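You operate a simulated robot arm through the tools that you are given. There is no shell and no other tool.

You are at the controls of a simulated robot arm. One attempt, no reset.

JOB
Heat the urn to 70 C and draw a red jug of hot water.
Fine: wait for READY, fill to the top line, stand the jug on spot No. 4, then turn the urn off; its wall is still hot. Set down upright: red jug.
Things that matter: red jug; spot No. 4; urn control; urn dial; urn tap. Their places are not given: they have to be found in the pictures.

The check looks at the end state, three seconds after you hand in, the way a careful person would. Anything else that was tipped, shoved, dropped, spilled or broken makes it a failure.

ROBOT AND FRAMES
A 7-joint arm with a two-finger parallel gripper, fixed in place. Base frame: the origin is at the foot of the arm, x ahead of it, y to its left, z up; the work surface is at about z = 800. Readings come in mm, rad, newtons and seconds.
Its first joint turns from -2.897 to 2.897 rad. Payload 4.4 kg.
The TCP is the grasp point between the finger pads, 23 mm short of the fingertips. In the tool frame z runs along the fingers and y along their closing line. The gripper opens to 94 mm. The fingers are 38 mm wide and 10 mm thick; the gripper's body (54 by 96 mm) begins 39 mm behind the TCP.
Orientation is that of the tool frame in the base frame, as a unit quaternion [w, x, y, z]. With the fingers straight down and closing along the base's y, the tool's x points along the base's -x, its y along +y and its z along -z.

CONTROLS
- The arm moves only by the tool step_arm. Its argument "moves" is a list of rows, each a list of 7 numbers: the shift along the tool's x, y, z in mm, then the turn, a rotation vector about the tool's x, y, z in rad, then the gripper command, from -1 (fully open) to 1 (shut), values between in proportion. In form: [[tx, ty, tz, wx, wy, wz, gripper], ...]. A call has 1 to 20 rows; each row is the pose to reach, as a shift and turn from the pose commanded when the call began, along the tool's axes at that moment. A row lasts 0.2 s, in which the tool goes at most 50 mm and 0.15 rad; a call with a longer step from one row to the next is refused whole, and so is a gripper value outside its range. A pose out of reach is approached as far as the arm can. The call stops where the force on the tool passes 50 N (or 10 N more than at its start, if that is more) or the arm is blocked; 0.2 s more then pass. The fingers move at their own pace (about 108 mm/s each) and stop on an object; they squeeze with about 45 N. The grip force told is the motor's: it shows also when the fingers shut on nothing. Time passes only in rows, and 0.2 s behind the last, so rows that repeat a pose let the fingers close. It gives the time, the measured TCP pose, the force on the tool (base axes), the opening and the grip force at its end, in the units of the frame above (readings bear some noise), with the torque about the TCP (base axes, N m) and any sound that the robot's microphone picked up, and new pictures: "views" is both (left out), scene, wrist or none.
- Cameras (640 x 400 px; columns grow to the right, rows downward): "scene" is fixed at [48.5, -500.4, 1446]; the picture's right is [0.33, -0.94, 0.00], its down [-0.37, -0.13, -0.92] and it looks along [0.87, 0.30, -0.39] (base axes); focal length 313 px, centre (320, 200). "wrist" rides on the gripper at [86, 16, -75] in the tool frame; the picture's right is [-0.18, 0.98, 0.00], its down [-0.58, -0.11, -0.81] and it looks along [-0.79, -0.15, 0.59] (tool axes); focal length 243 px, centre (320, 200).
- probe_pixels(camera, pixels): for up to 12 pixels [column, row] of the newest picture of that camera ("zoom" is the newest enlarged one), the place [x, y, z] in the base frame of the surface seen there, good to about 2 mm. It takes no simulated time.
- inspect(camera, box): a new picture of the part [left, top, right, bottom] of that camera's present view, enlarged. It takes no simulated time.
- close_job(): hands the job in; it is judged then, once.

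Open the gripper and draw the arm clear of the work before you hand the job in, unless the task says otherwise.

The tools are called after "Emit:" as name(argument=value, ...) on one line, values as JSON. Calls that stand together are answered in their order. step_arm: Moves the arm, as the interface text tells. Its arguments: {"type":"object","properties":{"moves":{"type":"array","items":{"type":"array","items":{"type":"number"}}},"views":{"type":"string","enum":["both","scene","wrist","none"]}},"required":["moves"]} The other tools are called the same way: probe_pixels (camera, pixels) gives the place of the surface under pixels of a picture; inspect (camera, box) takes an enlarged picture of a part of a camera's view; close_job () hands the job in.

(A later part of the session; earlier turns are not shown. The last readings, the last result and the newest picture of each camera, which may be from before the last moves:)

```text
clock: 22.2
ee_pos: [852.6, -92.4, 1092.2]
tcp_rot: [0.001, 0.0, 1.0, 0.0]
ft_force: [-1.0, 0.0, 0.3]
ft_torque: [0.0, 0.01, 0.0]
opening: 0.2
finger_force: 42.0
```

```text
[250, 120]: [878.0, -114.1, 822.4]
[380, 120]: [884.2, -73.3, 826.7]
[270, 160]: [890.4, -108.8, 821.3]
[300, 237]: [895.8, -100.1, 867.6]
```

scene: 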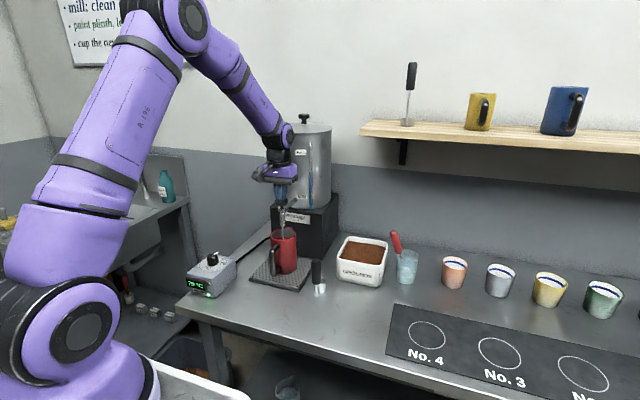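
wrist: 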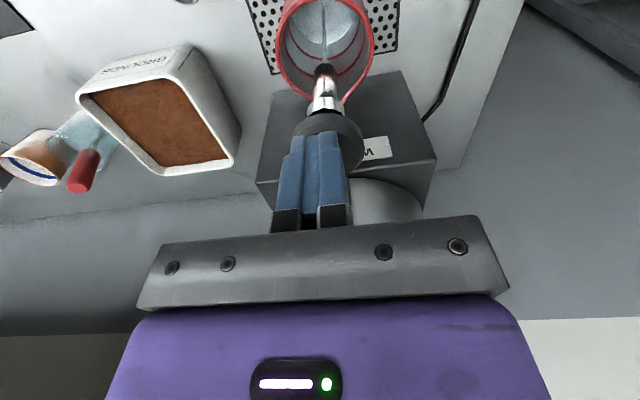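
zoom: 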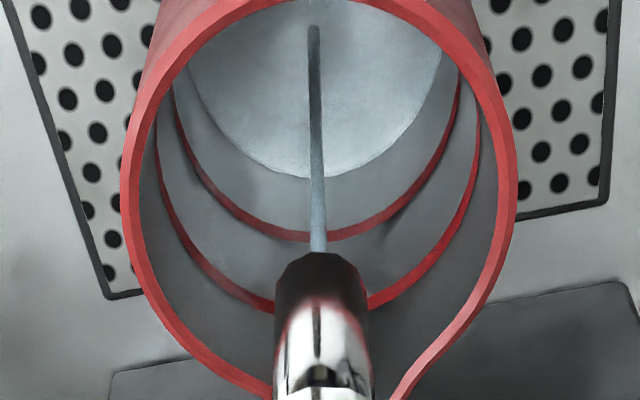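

The level is rising slowly, about 1 mm/s. I'll press 3 mm deeper to see whether the flow increases.

Emit:
step_arm(moves=[[0, 0, 1.5, 0, 0, 0, 1], [0, 0, 3, 0, 0, 0, 1], [0, 0, 3, 0, 0, 0, 1], [0, 0, 3, 0, 0, 0, 1], [0, 0, 3, 0, 0, 0, 1]], views="both")

Emit:
inspect(camera="wrist", box=[265, 0, 385, 100])

Emit:
inspect(camera="scene", box=[255, 180, 325, 260])

```text
clock: 23.4
ee_pos: [853.7, -92.0, 1089.6]
tcp_rot: [0.0, 0.0, 1.0, 0.0]
ft_force: [-1.3, 0.9, 0.8]
ft_torque: [-0.01, 0.0, -0.02]
opening: 0.0
finger_force: 42.4
```

scene: 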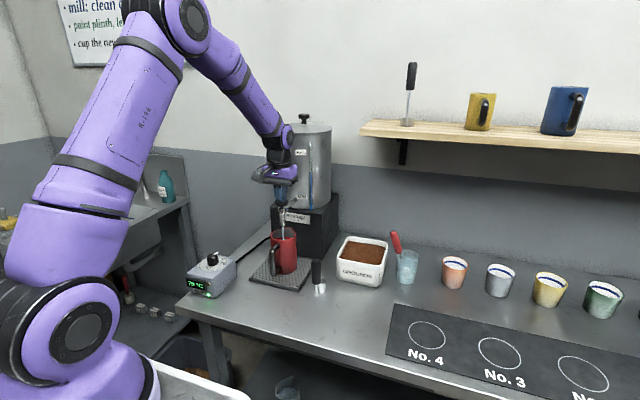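
wrist: 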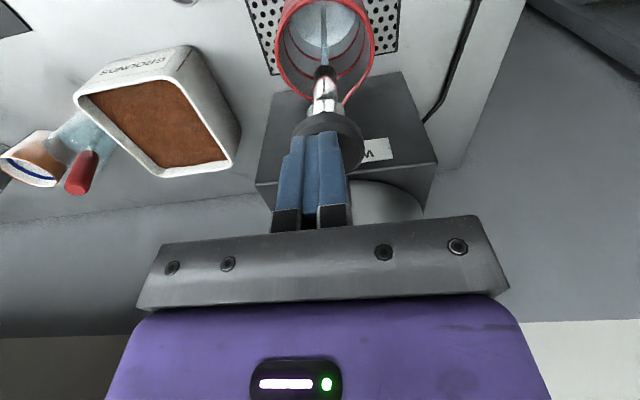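

```text
4.00 times, centred on (325, 50) of wrist
```

zoom: 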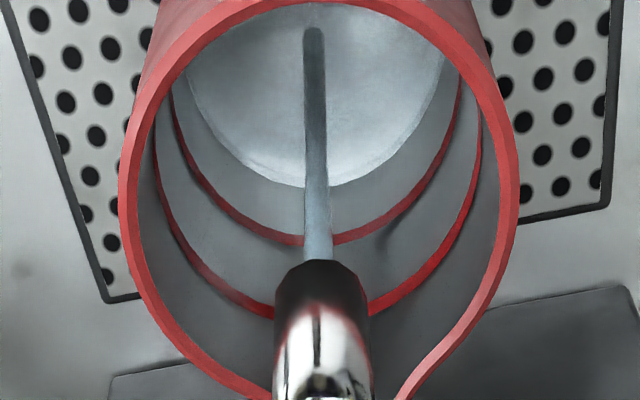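

```text
5.00 times, centred on (290, 220) of scene
```

zoom: 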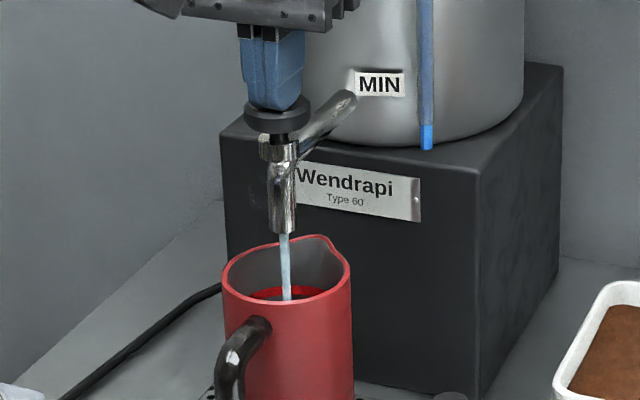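

The stream is thicker now. I'll hold this for 2 s and re-measure.

Emit:
step_arm(moves=[[0, 0, 0, 0, 0, 0, 1], [0, 0, 0, 0, 0, 0, 1], [0, 0, 0, 0, 0, 0, 1], [0, 0, 0, 0, 0, 0, 1], [0, 0, 0, 0, 0, 0, 1], [0, 0, 0, 0, 0, 0, 1], [0, 0, 0, 0, 0, 0, 1], [0, 0, 0, 0, 0, 0, 1], [0, 0, 0, 0, 0, 0, 1]], views="wrist")

Emit:
inspect(camera="wrist", box=[265, 0, 385, 100])

Emit:
probe_pixels(camera="zoom", pixels=[[250, 120], [380, 120], [270, 160], [300, 237]])

```text
clock: 25.4
ee_pos: [853.8, -92.9, 1089.0]
tcp_rot: [0.0, 0.0, 1.0, 0.001]
ft_force: [-0.6, -0.5, 1.3]
ft_torque: [0.0, -0.05, 0.01]
opening: 0.1
finger_force: 42.7
```

wrist: 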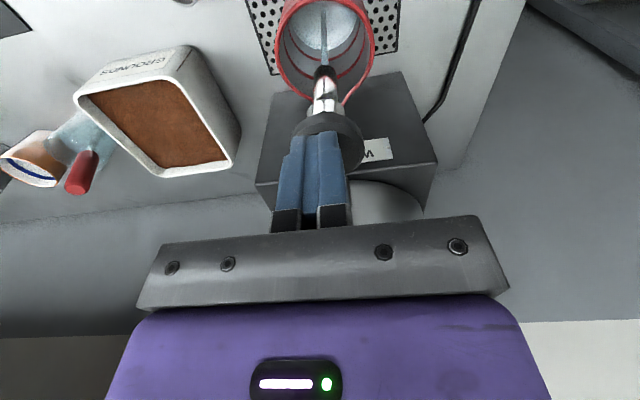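

```text
4.00 times, centred on (325, 50) of wrist
```

zoom: 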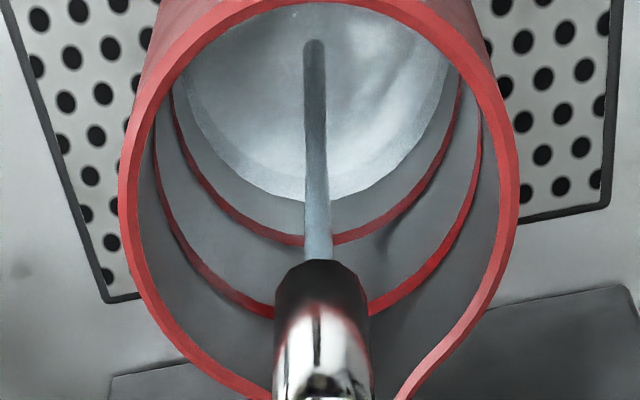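

```text
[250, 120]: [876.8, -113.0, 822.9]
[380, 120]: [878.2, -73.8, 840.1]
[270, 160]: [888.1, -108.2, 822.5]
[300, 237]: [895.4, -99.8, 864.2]
```

The water boundary has reached zoom row 200, about z=840, rising at about 4 mm/s. Running 4 s more.

Emit:
step_arm(moves=[[0, 0, 0, 0, 0, 0, 1], [0, 0, 0, 0, 0, 0, 1], [0, 0, 0, 0, 0, 0, 1], [0, 0, 0, 0, 0, 0, 1], [0, 0, 0, 0, 0, 0, 1], [0, 0, 0, 0, 0, 0, 1], [0, 0, 0, 0, 0, 0, 1], [0, 0, 0, 0, 0, 0, 1], [0, 0, 0, 0, 0, 0, 1], [0, 0, 0, 0, 0, 0, 1], [0, 0, 0, 0, 0, 0, 1], [0, 0, 0, 0, 0, 0, 1], [0, 0, 0, 0, 0, 0, 1], [0, 0, 0, 0, 0, 0, 1], [0, 0, 0, 0, 0, 0, 1], [0, 0, 0, 0, 0, 0, 1], [0, 0, 0, 0, 0, 0, 1], [0, 0, 0, 0, 0, 0, 1], [0, 0, 0, 0, 0, 0, 1]], views="wrist")

Emit:
inspect(camera="wrist", box=[265, 0, 385, 100])

Emit:
probe_pixels(camera="zoom", pixels=[[250, 120], [380, 120], [270, 160], [300, 265]])

```text
clock: 29.4
ee_pos: [853.5, -92.3, 1090.0]
tcp_rot: [0.0, 0.0, 1.0, 0.0]
ft_force: [0.2, -0.1, 1.7]
ft_torque: [0.01, -0.02, 0.01]
opening: 0.0
finger_force: 42.2
```

wrist: 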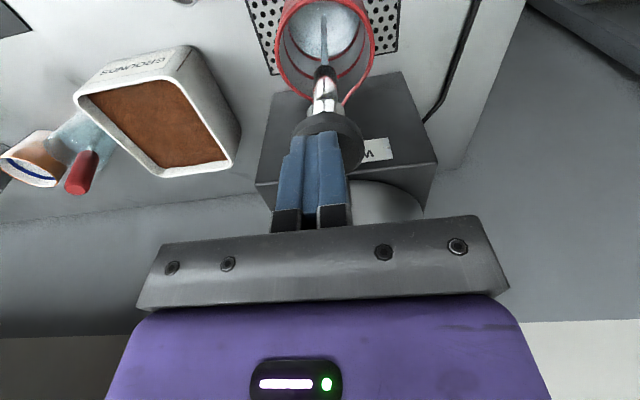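

```text
4.00 times, centred on (325, 50) of wrist
```

zoom: 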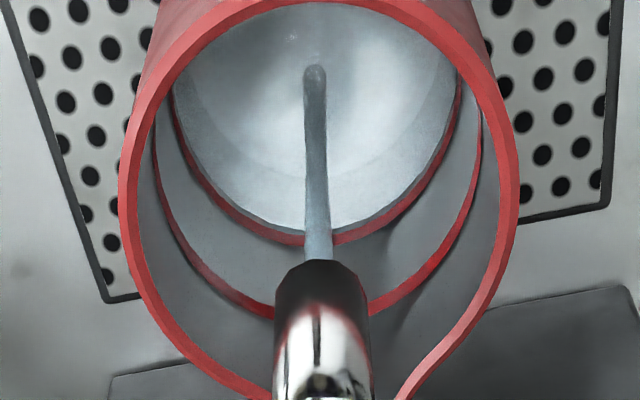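

```text
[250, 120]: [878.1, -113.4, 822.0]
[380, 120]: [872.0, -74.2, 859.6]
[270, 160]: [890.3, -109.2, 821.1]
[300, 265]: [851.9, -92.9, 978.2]
```

The level is about z=860, just reaching the lower line at about 4.8 mm/s. Running another 4 s.

Emit:
step_arm(moves=[[0, 0, 0, 0, 0, 0, 1], [0, 0, 0, 0, 0, 0, 1], [0, 0, 0, 0, 0, 0, 1], [0, 0, 0, 0, 0, 0, 1], [0, 0, 0, 0, 0, 0, 1], [0, 0, 0, 0, 0, 0, 1], [0, 0, 0, 0, 0, 0, 1], [0, 0, 0, 0, 0, 0, 1], [0, 0, 0, 0, 0, 0, 1], [0, 0, 0, 0, 0, 0, 1], [0, 0, 0, 0, 0, 0, 1], [0, 0, 0, 0, 0, 0, 1], [0, 0, 0, 0, 0, 0, 1], [0, 0, 0, 0, 0, 0, 1], [0, 0, 0, 0, 0, 0, 1], [0, 0, 0, 0, 0, 0, 1], [0, 0, 0, 0, 0, 0, 1], [0, 0, 0, 0, 0, 0, 1], [0, 0, 0, 0, 0, 0, 1]], views="wrist")

Emit:
inspect(camera="wrist", box=[265, 0, 385, 100])

Emit:
probe_pixels(camera="zoom", pixels=[[250, 120], [380, 120], [360, 150], [400, 100], [370, 180], [270, 160]])

```text
clock: 33.4
ee_pos: [853.5, -92.4, 1088.7]
tcp_rot: [0.0, 0.0, 1.0, 0.0]
ft_force: [-0.7, 0.1, 2.5]
ft_torque: [-0.02, 0.01, -0.01]
opening: 0.0
finger_force: 42.4
```

wrist: 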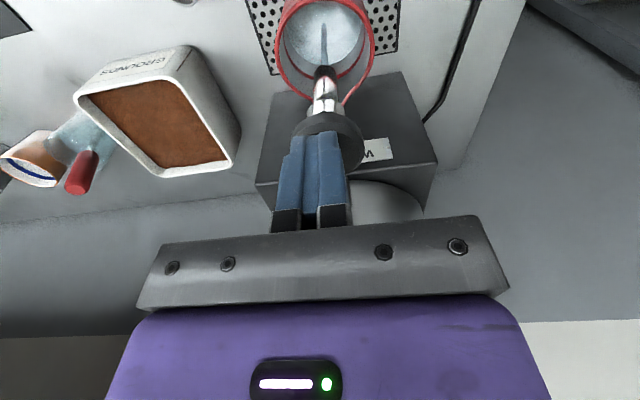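

```text
4.00 times, centred on (325, 50) of wrist
```

zoom: 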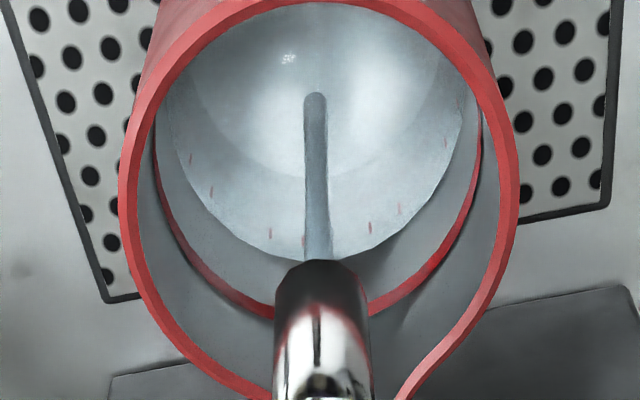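

```text
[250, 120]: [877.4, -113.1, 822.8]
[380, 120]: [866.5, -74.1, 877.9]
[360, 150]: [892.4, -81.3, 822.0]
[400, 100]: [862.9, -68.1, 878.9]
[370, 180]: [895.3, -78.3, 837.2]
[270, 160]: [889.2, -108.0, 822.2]
```

Level is about z=878 at t=33.4. Running 4 s more should bring it to about 897.

Emit:
step_arm(moves=[[0, 0, 0, 0, 0, 0, 1], [0, 0, 0, 0, 0, 0, 1], [0, 0, 0, 0, 0, 0, 1], [0, 0, 0, 0, 0, 0, 1], [0, 0, 0, 0, 0, 0, 1], [0, 0, 0, 0, 0, 0, 1], [0, 0, 0, 0, 0, 0, 1], [0, 0, 0, 0, 0, 0, 1], [0, 0, 0, 0, 0, 0, 1], [0, 0, 0, 0, 0, 0, 1], [0, 0, 0, 0, 0, 0, 1], [0, 0, 0, 0, 0, 0, 1], [0, 0, 0, 0, 0, 0, 1], [0, 0, 0, 0, 0, 0, 1], [0, 0, 0, 0, 0, 0, 1], [0, 0, 0, 0, 0, 0, 1], [0, 0, 0, 0, 0, 0, 1], [0, 0, 0, 0, 0, 0, 1], [0, 0, 0, 0, 0, 0, 1]], views="wrist")

Emit:
inspect(camera="wrist", box=[265, 0, 385, 100])

Emit:
probe_pixels(camera="zoom", pixels=[[250, 120], [380, 120], [360, 150], [400, 100], [370, 180], [270, 160], [390, 110], [385, 130]])

```text
clock: 37.4
ee_pos: [853.5, -92.0, 1088.6]
tcp_rot: [0.0, 0.0, 1.0, 0.0]
ft_force: [-0.5, -0.5, 1.7]
ft_torque: [-0.03, 0.0, 0.01]
opening: 0.2
finger_force: 41.7
```

wrist: 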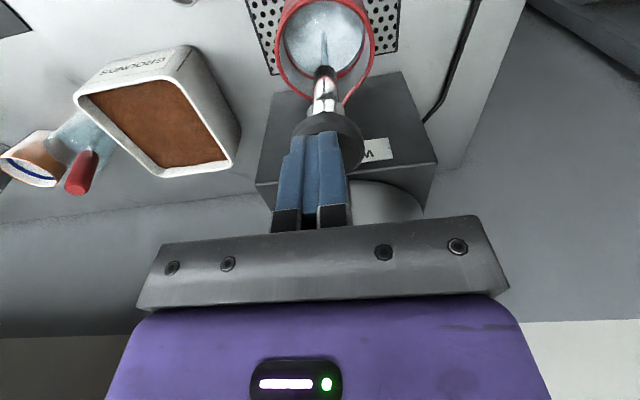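

```text
4.00 times, centred on (325, 50) of wrist
```

zoom: 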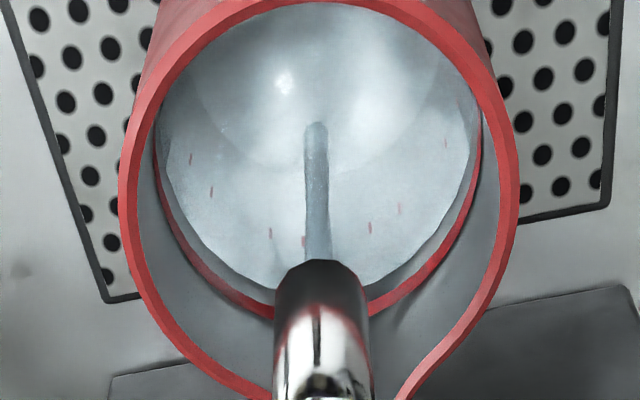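

```text
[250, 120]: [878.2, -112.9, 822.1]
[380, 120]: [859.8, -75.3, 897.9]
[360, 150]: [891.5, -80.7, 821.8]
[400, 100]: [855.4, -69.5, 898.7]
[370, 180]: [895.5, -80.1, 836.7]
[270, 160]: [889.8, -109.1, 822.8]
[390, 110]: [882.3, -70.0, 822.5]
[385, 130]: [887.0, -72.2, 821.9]
```

Level is about z=898, with the top line centred at 911. I'll hold 1.6 s more, then lift off the button and confirm the flow stops.

Emit:
step_arm(moves=[[0, 0, 0, 0, 0, 0, 1], [0, 0, 0, 0, 0, 0, 1], [0, 0, 0, 0, 0, 0, 1], [0, 0, 0, 0, 0, 0, 1], [0, 0, 0, 0, 0, 0, 1], [0, 0, 0, 0, 0, 0, 1], [0, 0, 0, 0, 0, 0, 1], [0, 0, -10, 0, 0, 0, 1], [0, 0, -14, 0, 0, 0, 1]])

Emit:
inspect(camera="scene", box=[255, 180, 325, 260])

Emit:
inspect(camera="wrist", box=[265, 0, 385, 100])

Emit:
probe_pixels(camera="zoom", pixels=[[250, 120], [380, 120], [360, 150], [400, 100], [370, 80], [270, 60], [390, 105], [385, 130], [380, 110], [375, 120], [390, 120]])

```text
clock: 39.4
ee_pos: [854.3, -91.8, 1103.2]
tcp_rot: [0.0, 0.0, 1.0, -0.001]
ft_force: [0.1, -0.6, -0.3]
ft_torque: [-0.02, 0.0, -0.01]
opening: 0.0
finger_force: 42.8
```

scene: 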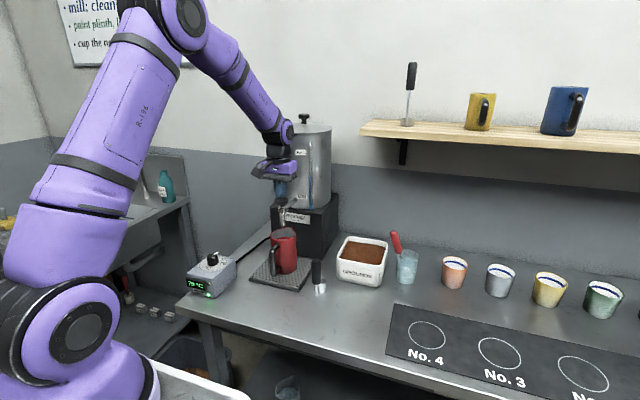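
wrist: 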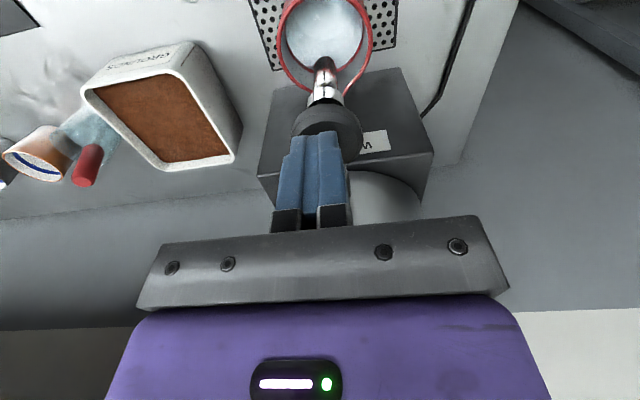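

```text
5.00 times, centred on (290, 220) of scene
```

zoom: 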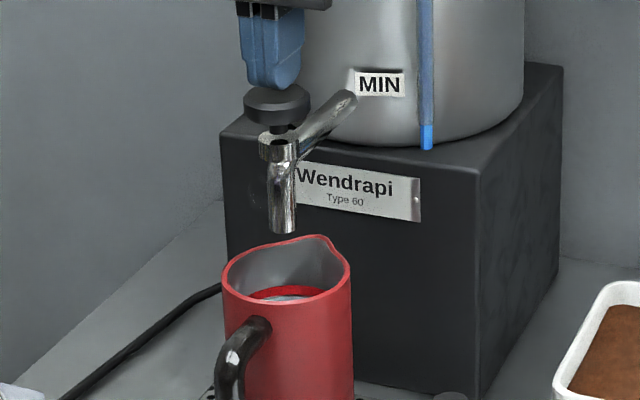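

```text
4.00 times, centred on (325, 50) of wrist
```

zoom: 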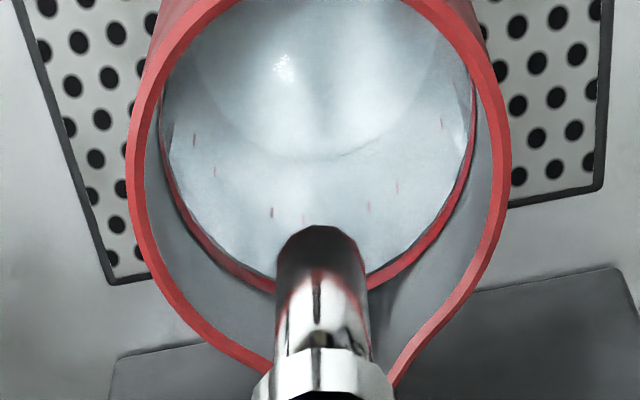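

```text
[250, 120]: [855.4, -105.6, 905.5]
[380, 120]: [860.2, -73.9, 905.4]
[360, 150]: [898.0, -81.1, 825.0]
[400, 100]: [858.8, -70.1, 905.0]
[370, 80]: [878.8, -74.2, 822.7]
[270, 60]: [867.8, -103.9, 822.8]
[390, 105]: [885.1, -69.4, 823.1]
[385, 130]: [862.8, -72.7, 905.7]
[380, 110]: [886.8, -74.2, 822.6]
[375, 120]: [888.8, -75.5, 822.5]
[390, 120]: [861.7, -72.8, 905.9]
```

Flow stops on release, and the level is 905.4, just below the top line. I'll top up with a light press (slow flow) for about 4 s, then lift again.

Emit:
step_arm(moves=[[0, 0, 6, 0, 0, 0, 1], [0, 0, 11, 0, 0, 0, 1], [0, 0, 11, 0, 0, 0, 1], [0, 0, 11, 0, 0, 0, 1], [0, 0, 11, 0, 0, 0, 1], [0, 0, 11, 0, 0, 0, 1], [0, 0, 11, 0, 0, 0, 1], [0, 0, 11, 0, 0, 0, 1], [0, 0, 11, 0, 0, 0, 1], [0, 0, 11, 0, 0, 0, 1], [0, 0, 11, 0, 0, 0, 1], [0, 0, 11, 0, 0, 0, 1], [0, 0, 11, 0, 0, 0, 1], [0, 0, 11, 0, 0, 0, 1], [0, 0, 11, 0, 0, 0, 1], [0, 0, 11, 0, 0, 0, 1], [0, 0, 11, 0, 0, 0, 1], [0, 0, 11, 0, 0, 0, 1], [0, 0, 4, 0, 0, 0, 1], [0, 0, 0, 0, 0, 0, 1]])

Emit:
inspect(camera="scene", box=[265, 220, 305, 250])

Emit:
inspect(camera="wrist", box=[265, 0, 385, 100])

Emit:
probe_pixels(camera="zoom", pixels=[[250, 120], [380, 120], [360, 150], [400, 100], [370, 80], [270, 60], [390, 105], [385, 130], [380, 110], [260, 120], [390, 120]])

```text
clock: 43.6
ee_pos: [854.7, -91.9, 1103.4]
tcp_rot: [0.0, 0.0, 1.0, 0.0]
ft_force: [-0.5, 0.1, -0.2]
ft_torque: [-0.01, 0.04, 0.0]
opening: 0.1
finger_force: 42.6
```

scene: 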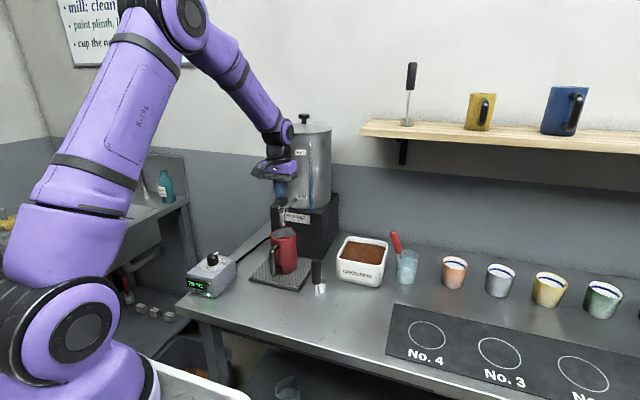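
wrist: 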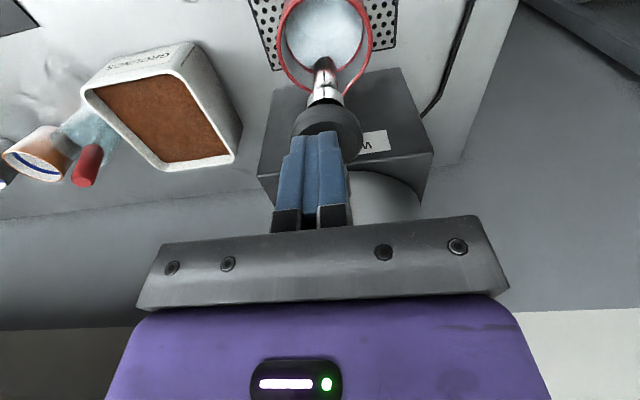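

```text
13.33 times, centred on (285, 235) of scene
```

zoom: 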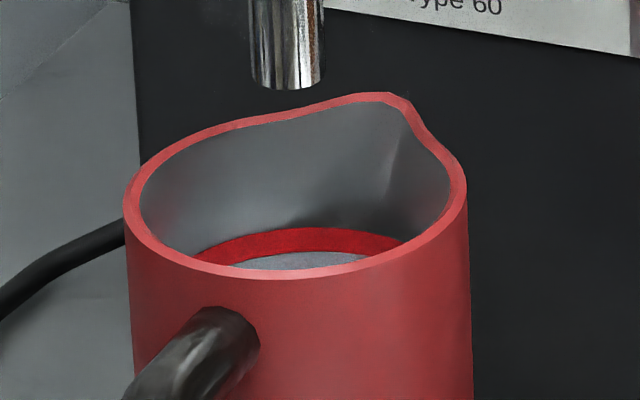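

```text
4.00 times, centred on (325, 50) of wrist
```

zoom: 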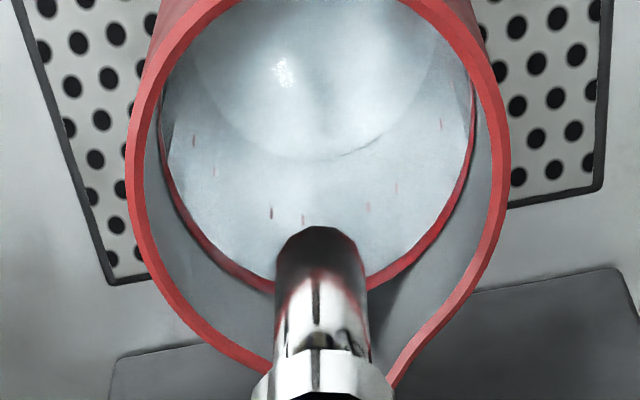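

```text
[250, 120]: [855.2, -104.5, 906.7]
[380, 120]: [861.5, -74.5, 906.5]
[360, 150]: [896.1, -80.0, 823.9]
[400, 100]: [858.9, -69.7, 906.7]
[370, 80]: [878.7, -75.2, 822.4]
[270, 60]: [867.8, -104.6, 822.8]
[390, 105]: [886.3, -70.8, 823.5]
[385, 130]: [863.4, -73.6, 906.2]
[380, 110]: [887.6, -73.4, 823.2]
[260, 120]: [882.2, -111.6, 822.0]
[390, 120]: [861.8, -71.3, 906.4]
```

Level is 906.5; about 4.5 mm remain. I'll press to the faster depth for about 0.8 s and release.

Emit:
step_arm(moves=[[0, 0, 6, 0, 0, 0, 1], [0, 0, 11, 0, 0, 0, 1], [0, 0, 14, 0, 0, 0, 1], [0, 0, 14, 0, 0, 0, 1], [0, 0, 14, 0, 0, 0, 1], [0, 0, 14, 0, 0, 0, 1], [0, 0, 4, 0, 0, 0, 1], [0, 0, 0, 0, 0, 0, 1]])

Emit:
inspect(camera="scene", box=[265, 220, 305, 250])

Emit:
inspect(camera="wrist", box=[265, 0, 385, 100])

Emit:
probe_pixels(camera="zoom", pixels=[[250, 120], [380, 120], [400, 100], [385, 130], [390, 120], [250, 180], [420, 130], [210, 100], [300, 130], [340, 170]])

```text
clock: 45.4
ee_pos: [852.6, -93.0, 1103.5]
tcp_rot: [0.0, 0.0, 1.0, 0.0]
ft_force: [-0.7, -0.2, 0.0]
ft_torque: [0.01, 0.02, 0.01]
opening: 0.1
finger_force: 42.6
```

scene: 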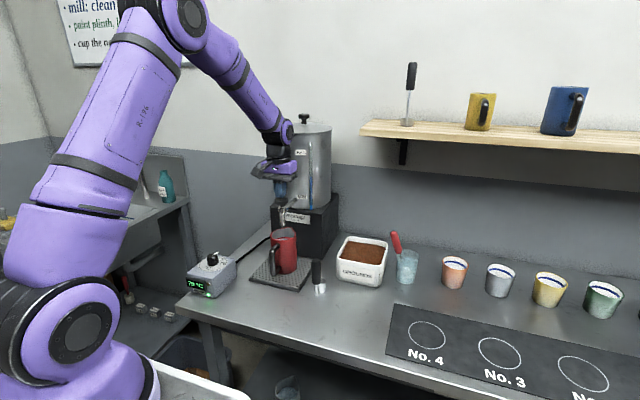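
wrist: 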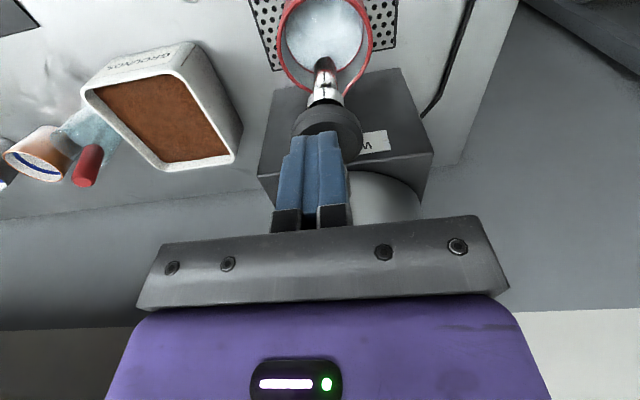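

```text
13.33 times, centred on (285, 235) of scene
```

zoom: 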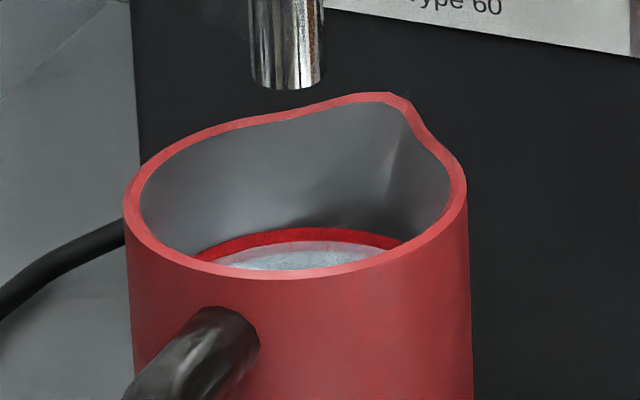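

```text
4.00 times, centred on (325, 50) of wrist
```

zoom: 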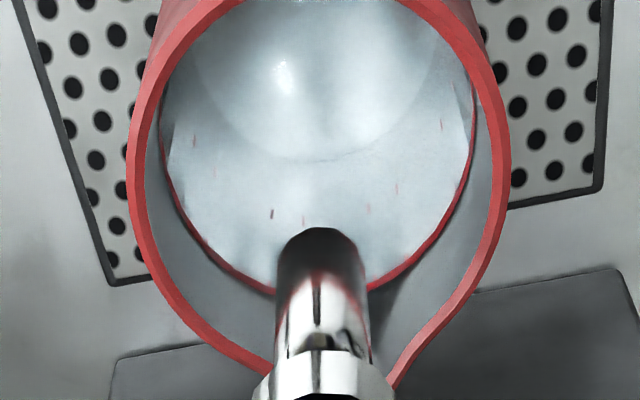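

```text
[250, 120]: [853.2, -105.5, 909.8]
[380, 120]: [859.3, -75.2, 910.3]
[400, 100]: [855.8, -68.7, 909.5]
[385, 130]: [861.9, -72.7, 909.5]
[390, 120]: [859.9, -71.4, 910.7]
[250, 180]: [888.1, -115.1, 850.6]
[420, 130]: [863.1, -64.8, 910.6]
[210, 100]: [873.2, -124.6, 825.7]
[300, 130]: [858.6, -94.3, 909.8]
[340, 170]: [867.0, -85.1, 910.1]
```

The level is 910, which sits within the top line (909–914), and the flow has stopped. Next I back away from the tap, tilting the tool forward about 43° and opening, to approach the jug handle at x≈766–815, y≈-88.

Emit:
step_arm(moves=[[0, 0, -30, 0, 0, 0, 1], [20, 0, -50, 0, -0.05, 0, 1], [60, 0, -50, 0, -0.15, 0, 1], [100, 1, -35, 0, -0.27, 0, 0.5], [140, 2, -15, 0, -0.39, 0, 0], [175, 3, 10, 0, -0.51, 0, -0.2], [204, 4, 30, 0, -0.63, 0, -0.2], [204, 4, 43, 0, -0.75, 0, -0.2], [204, 4, 43, 0, -0.75, 0, -0.2]])

Emit:
inspect(camera="wrist", box=[240, 60, 400, 180])

Emit:
inspect(camera="scene", box=[245, 215, 325, 295])

```text
clock: 47.4
ee_pos: [681.4, -91.2, 1064.2]
tcp_rot: [0.367, 0.0, 0.93, 0.0]
ft_force: [-0.5, -0.2, 0.7]
ft_torque: [-0.01, 0.0, -0.04]
opening: 56.5
finger_force: 0.1
out of reach, approached as far as the arm can: row 7, 8, 9
```

scene: 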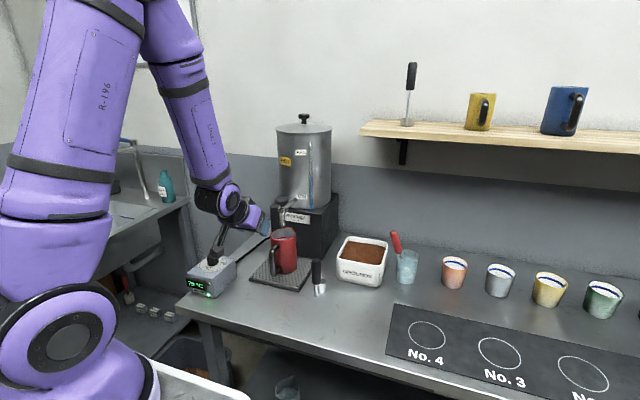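
wrist: 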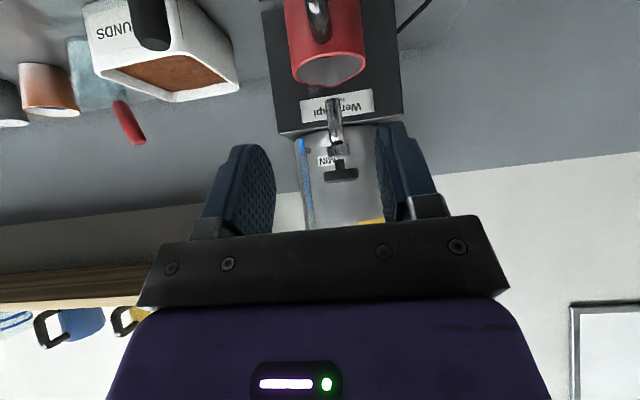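

```text
3.33 times, centred on (320, 120) of wrist
```

zoom: 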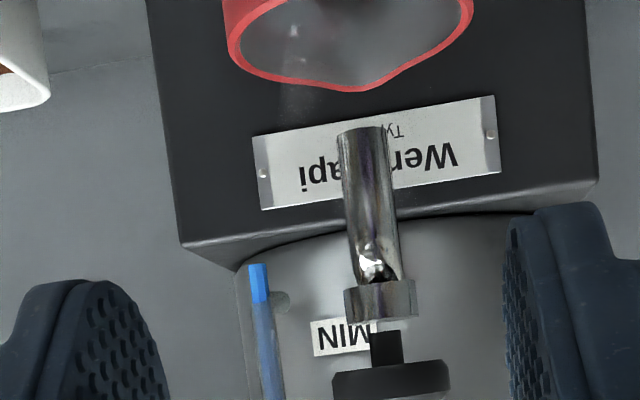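

```text
5.00 times, centred on (285, 255) of scene
```

zoom: 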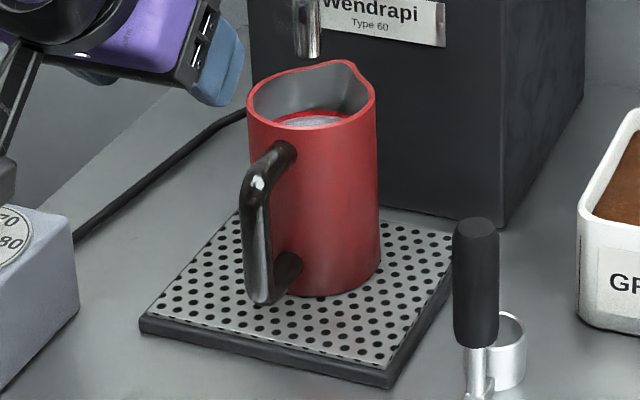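

The arm hit its limit when folding in at x≈681 with this tilt, but the pose is usable. The handle bar appears at scene zoom (258,220); I'll probe it for its exact place and width.

Emit:
probe_pixels(camera="zoom", pixels=[[258, 190], [248, 220], [266, 220], [257, 220], [262, 290], [252, 180], [285, 152], [270, 165], [288, 265], [262, 302], [250, 260]])

Emit:
inspect(camera="wrist", box=[270, 0, 380, 90])

Emit:
probe_pixels(camera="wrist", pixels=[[318, 5], [309, 10], [327, 10], [318, 30], [311, 30], [328, 35], [318, 18]])

```text
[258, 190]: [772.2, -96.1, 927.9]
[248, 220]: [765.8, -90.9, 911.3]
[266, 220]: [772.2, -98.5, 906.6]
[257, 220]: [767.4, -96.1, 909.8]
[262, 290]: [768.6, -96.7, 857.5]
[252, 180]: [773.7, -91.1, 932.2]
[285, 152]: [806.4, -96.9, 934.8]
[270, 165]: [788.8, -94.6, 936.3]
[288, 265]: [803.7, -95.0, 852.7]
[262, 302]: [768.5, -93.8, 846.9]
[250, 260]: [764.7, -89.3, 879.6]
```

```text
4.44 times, centred on (325, 45) of wrist
```

zoom: 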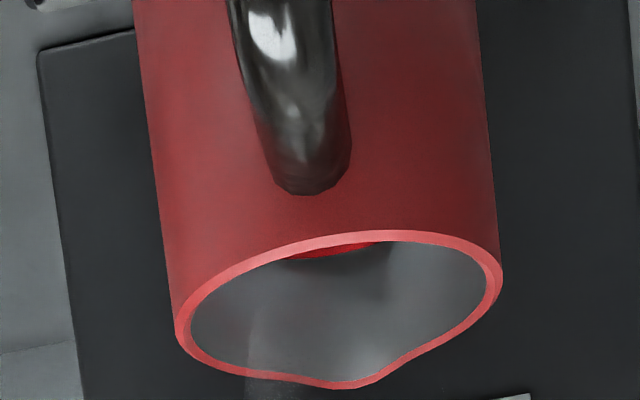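

```text
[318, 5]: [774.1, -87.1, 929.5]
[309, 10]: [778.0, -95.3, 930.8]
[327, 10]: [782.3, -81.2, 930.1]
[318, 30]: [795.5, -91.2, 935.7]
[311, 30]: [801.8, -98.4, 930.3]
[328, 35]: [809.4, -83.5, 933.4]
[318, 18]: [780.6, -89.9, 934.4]
```

The handle bar centre is about (773,-89), 16 mm wide, spanning z 847–935. I'll first ease the tilt by 0.15 rad to see which pose the controller holds as its reference.

Emit:
step_arm(moves=[[0, 0, 0, 0, 0.15, 0, -0.2], [0, 0, 0, 0, 0.15, 0, -0.2]], views="none")

```text
clock: 48.0
ee_pos: [682.2, -90.7, 1063.9]
tcp_rot: [0.296, 0.0, 0.955, 0.0]
ft_force: [0.6, 1.0, -0.1]
ft_torque: [0.03, 0.0, 0.01]
opening: 56.4
finger_force: 0.0
```

The controller uses the reached pose, so I can plan from here. Moving to 60 mm short of the handle along the tool axis and checking alignment.

Emit:
step_arm(moves=[[6, 1, 25, 0, 0, 0, -0.2], [12, 2, 60, 0, 0, 0, -0.2], [18, 2, 95, 0, 0, 0, -0.2], [18, 2, 120, 0, 0, 0, -0.2], [18, 2, 132, 0, 0, 0, -0.2], [18, 2, 132, 0, 0, 0, -0.2]])

Emit:
inspect(camera="wrist", box=[200, 0, 460, 240])

Emit:
inspect(camera="scene", box=[225, 195, 325, 295])

```text
clock: 49.4
ee_pos: [741.7, -87.8, 945.4]
tcp_rot: [0.295, -0.001, 0.955, 0.0]
ft_force: [1.0, -0.8, -0.2]
ft_torque: [0.01, 0.01, 0.03]
opening: 56.5
finger_force: 0.0
```

scene: 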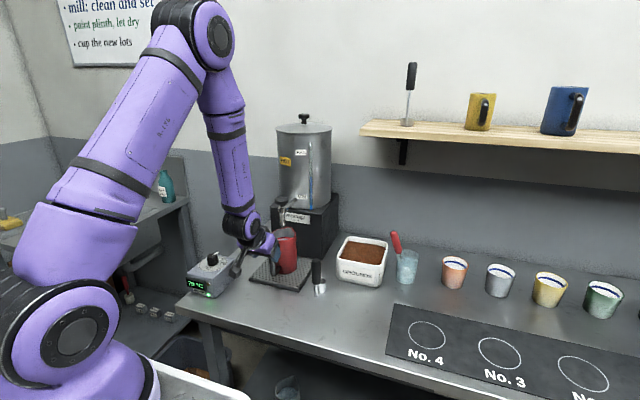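
wrist: 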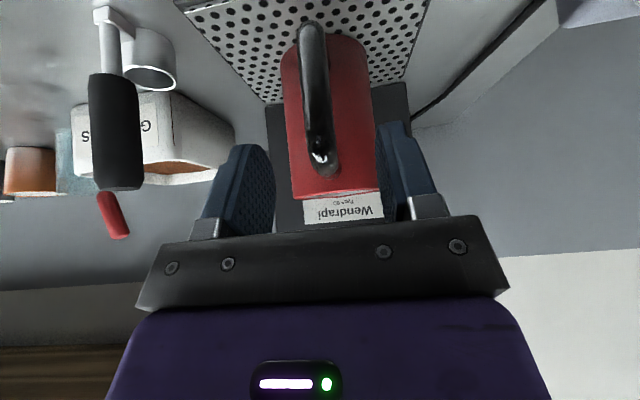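

```text
1.67 times, centred on (330, 120) of wrist
```

zoom: 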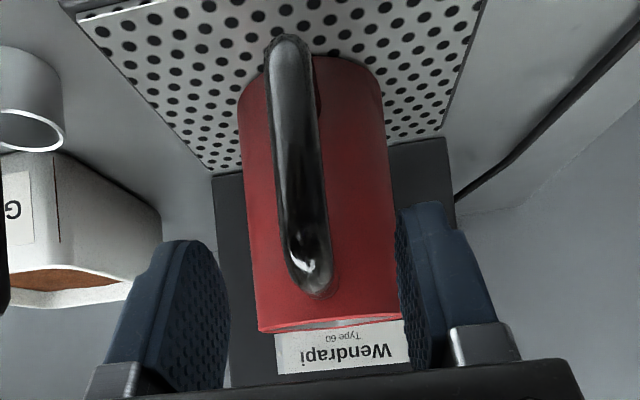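

```text
4.00 times, centred on (275, 245) of scene
```

zoom: 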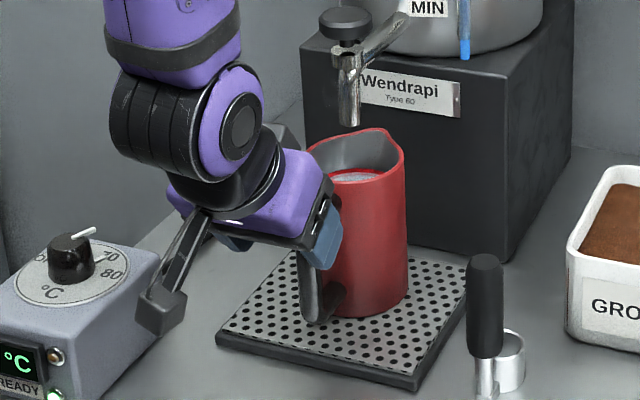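

The fingers straddle the handle and the camera arm is clear of the control box. Advancing 61 mm along the tool axis to put the pads around the bar.

Emit:
step_arm(moves=[[0, -0.5, 15, 0, 0, 0, -0.2], [0, -1, 30, 0, 0, 0, -0.2], [0, -1, 45, 0, 0, 0, -0.2], [0, -1, 55, 0, 0, 0, -0.2], [0, -1, 61, 0, 0, 0, -0.2], [0, -1, 61, 0, 0, 0, -0.2]])

Emit:
inspect(camera="wrist", box=[200, 0, 460, 240])

Emit:
inspect(camera="scene", box=[225, 195, 325, 295])

```text
clock: 50.8
ee_pos: [775.9, -89.3, 895.2]
tcp_rot: [0.296, -0.001, 0.955, 0.0]
ft_force: [0.4, -0.1, 0.1]
ft_torque: [0.0, -0.03, 0.01]
opening: 56.4
finger_force: 0.0
```

scene: 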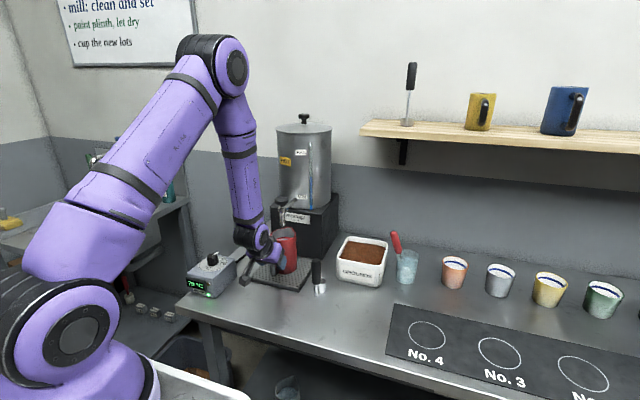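
wrist: 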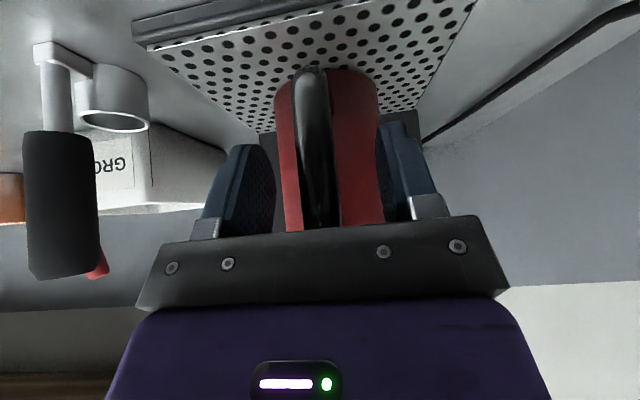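

```text
1.67 times, centred on (330, 120) of wrist
```

zoom: 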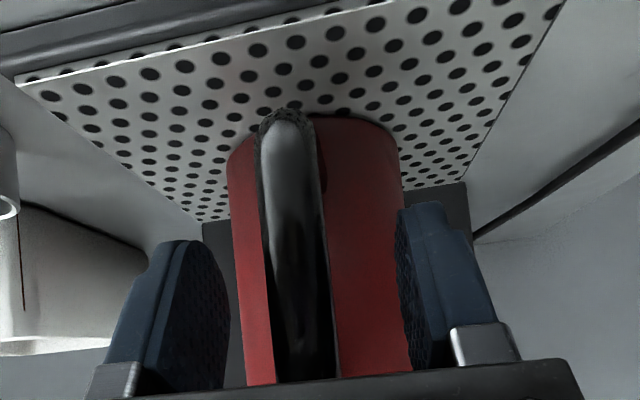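

```text
4.00 times, centred on (275, 245) of scene
```

zoom: 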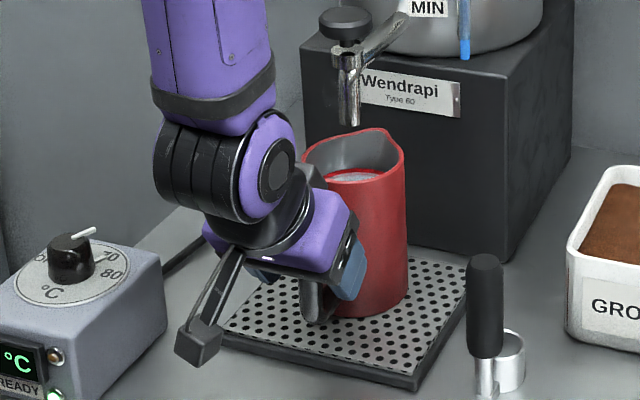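

The bar is centred between the pads. Closing slowly on the handle.

Emit:
step_arm(moves=[[0, 0, 0, 0, 0, 0, 0.1], [0, 0, 0, 0, 0, 0, 0.3], [0, 0, 0, 0, 0, 0, 0.5], [0, 0, 0, 0, 0, 0, 0.65], [0, 0, 0, 0, 0, 0, 0.8], [0, 0, 0, 0, 0, 0, 1], [0, 0, 0, 0, 0, 0, 1], [0, 0, 0, 0, 0, 0, 1]])

Emit:
inspect(camera="scene", box=[225, 195, 325, 295])

```text
clock: 52.6
ee_pos: [777.2, -88.1, 896.0]
tcp_rot: [0.295, -0.001, 0.955, 0.0]
ft_force: [-0.8, -1.0, 0.0]
ft_torque: [0.06, 0.0, 0.0]
opening: 18.7
finger_force: 44.9
```

scene: 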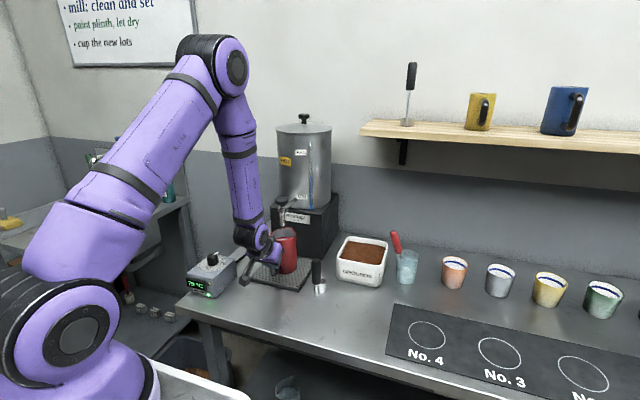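
wrist: 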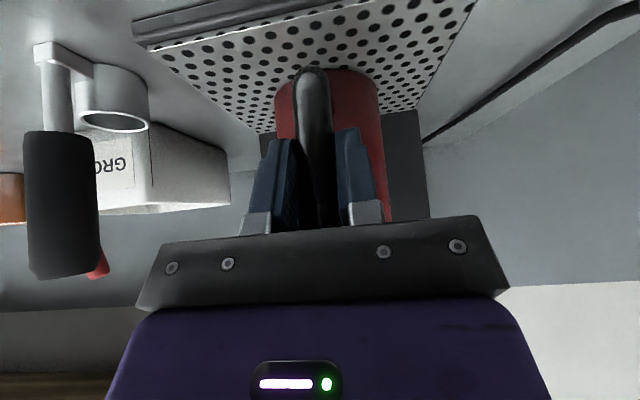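

```text
4.00 times, centred on (275, 245) of scene
```

zoom: 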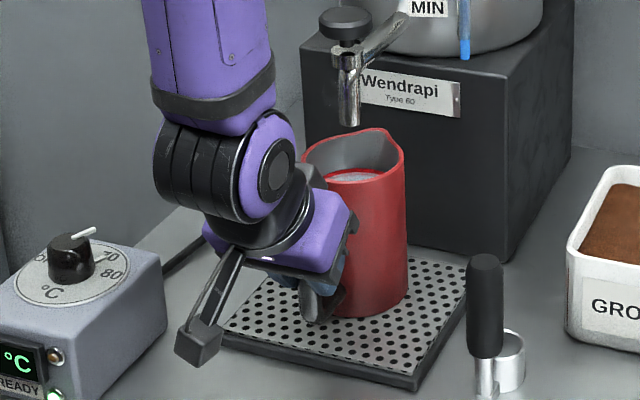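

The grip holds at 18.7 mm with 45 N and no side force. I'll lift 10 mm slowly and check the jug stays upright.

Emit:
step_arm(moves=[[-0.56, 0, -0.82, 0, 0, 0, 1], [-1.4, 0, -2.05, 0, 0, 0, 1], [-2.5, 0, -3.7, 0, 0, 0, 1], [-3.7, 0, -5.4, 0, 0, 0, 1], [-4.8, 0, -7.0, 0, 0, 0, 1], [-5.65, 0, -8.25, 0, 0, 0, 1], [-5.65, 0, -8.25, 0, 0, 0, 1]])

Emit:
inspect(camera="scene", box=[225, 195, 325, 295])

Emit:
probe_pixels(camera="zoom", pixels=[[302, 158], [403, 165], [345, 176], [380, 130], [370, 317], [400, 300]])

```text
clock: 54.2
ee_pos: [777.3, -89.6, 905.6]
tcp_rot: [0.296, 0.0, 0.955, 0.0]
ft_force: [-0.4, -0.1, -7.4]
ft_torque: [-0.03, 0.43, 0.0]
opening: 18.8
finger_force: 45.3
```

scene: 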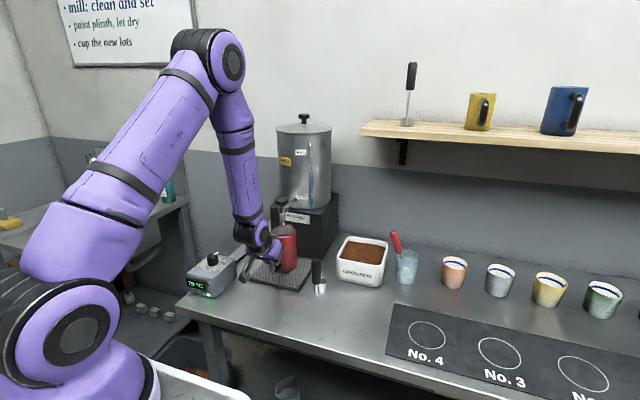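
wrist: 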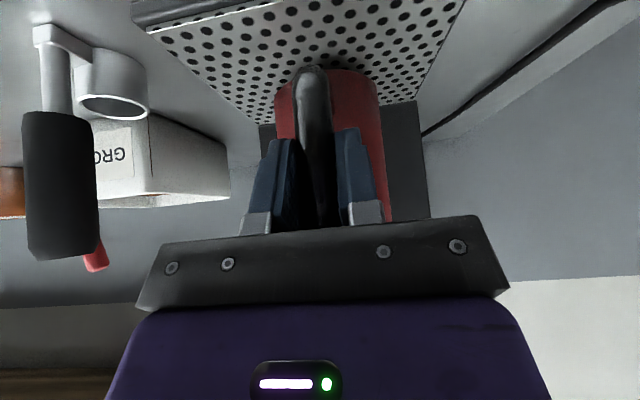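

```text
4.00 times, centred on (275, 245) of scene
```

zoom: 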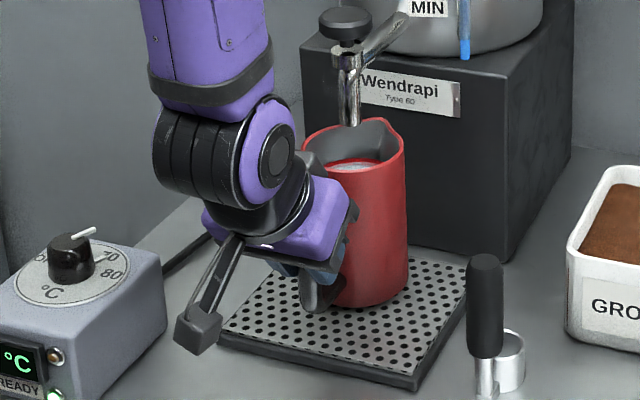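

```text
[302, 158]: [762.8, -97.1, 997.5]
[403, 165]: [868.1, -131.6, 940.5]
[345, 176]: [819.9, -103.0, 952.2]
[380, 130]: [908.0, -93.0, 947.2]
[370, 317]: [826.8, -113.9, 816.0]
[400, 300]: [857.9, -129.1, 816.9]
```

The jug's 7.4 N weight is carried, but the handle-side rim rose to about 952 while the lip stayed at 947, so it pitched forward about 4–5°. I'll hold 1 s without moving to see whether it is creeping or stable.

Emit:
step_arm(moves=[[0, 0, 0, 0, 0, 0, 1], [0, 0, 0, 0, 0, 0, 1], [0, 0, 0, 0, 0, 0, 1], [0, 0, 0, 0, 0, 0, 1]])

Emit:
inspect(camera="scene", box=[260, 215, 320, 290])

Emit:
probe_pixels(camera="scene", pixels=[[295, 225], [287, 239], [301, 236], [276, 233], [290, 271], [285, 270], [299, 266], [297, 245], [297, 262]])

```text
clock: 55.2
ee_pos: [777.0, -89.4, 906.2]
tcp_rot: [0.296, 0.001, 0.955, -0.001]
ft_force: [-0.1, -0.1, -6.8]
ft_torque: [0.0, 0.45, -0.03]
opening: 18.9
finger_force: 44.6
```

scene: 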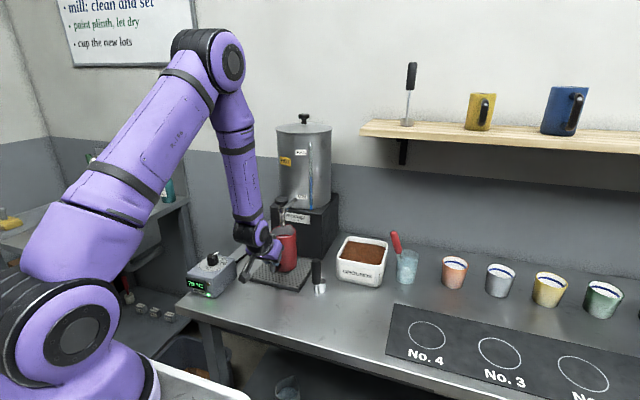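
wrist: 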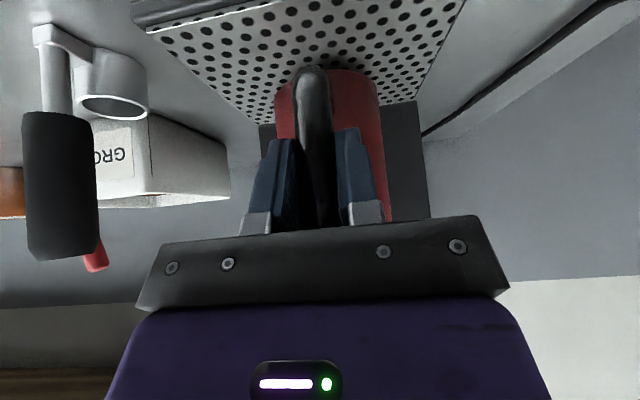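

```text
5.33 times, centred on (290, 252) of scene
```

zoom: 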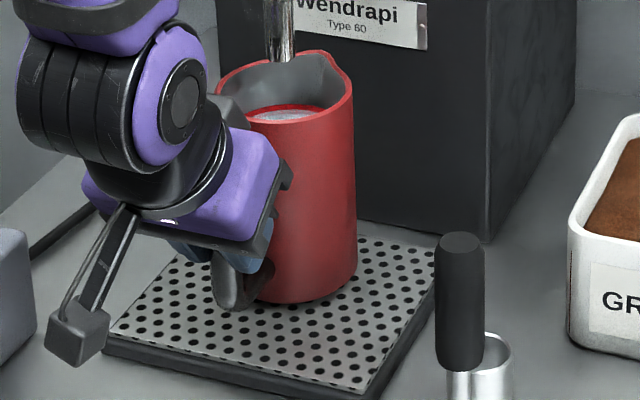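

```text
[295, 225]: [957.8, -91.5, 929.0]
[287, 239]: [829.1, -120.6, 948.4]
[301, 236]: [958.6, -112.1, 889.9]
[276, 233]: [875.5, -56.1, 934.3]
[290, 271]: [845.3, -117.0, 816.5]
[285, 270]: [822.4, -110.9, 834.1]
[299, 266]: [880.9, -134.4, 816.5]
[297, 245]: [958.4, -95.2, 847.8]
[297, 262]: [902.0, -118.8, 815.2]
```

I'll probe rim and base points in this enlarged picture to quantify the tilt.

Emit:
probe_pixels(camera="zoom", pixels=[[270, 124], [300, 122], [330, 110], [345, 98], [351, 94], [222, 85], [310, 55], [330, 70], [260, 290], [300, 300], [340, 285], [352, 270]])

```text
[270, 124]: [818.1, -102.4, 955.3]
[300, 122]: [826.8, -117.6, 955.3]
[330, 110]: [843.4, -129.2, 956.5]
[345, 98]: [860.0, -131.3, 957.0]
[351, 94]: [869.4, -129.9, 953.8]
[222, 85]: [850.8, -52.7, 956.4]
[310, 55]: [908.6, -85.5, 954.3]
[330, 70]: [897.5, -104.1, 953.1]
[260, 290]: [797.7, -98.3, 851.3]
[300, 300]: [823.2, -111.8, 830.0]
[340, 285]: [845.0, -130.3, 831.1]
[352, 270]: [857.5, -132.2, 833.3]
```

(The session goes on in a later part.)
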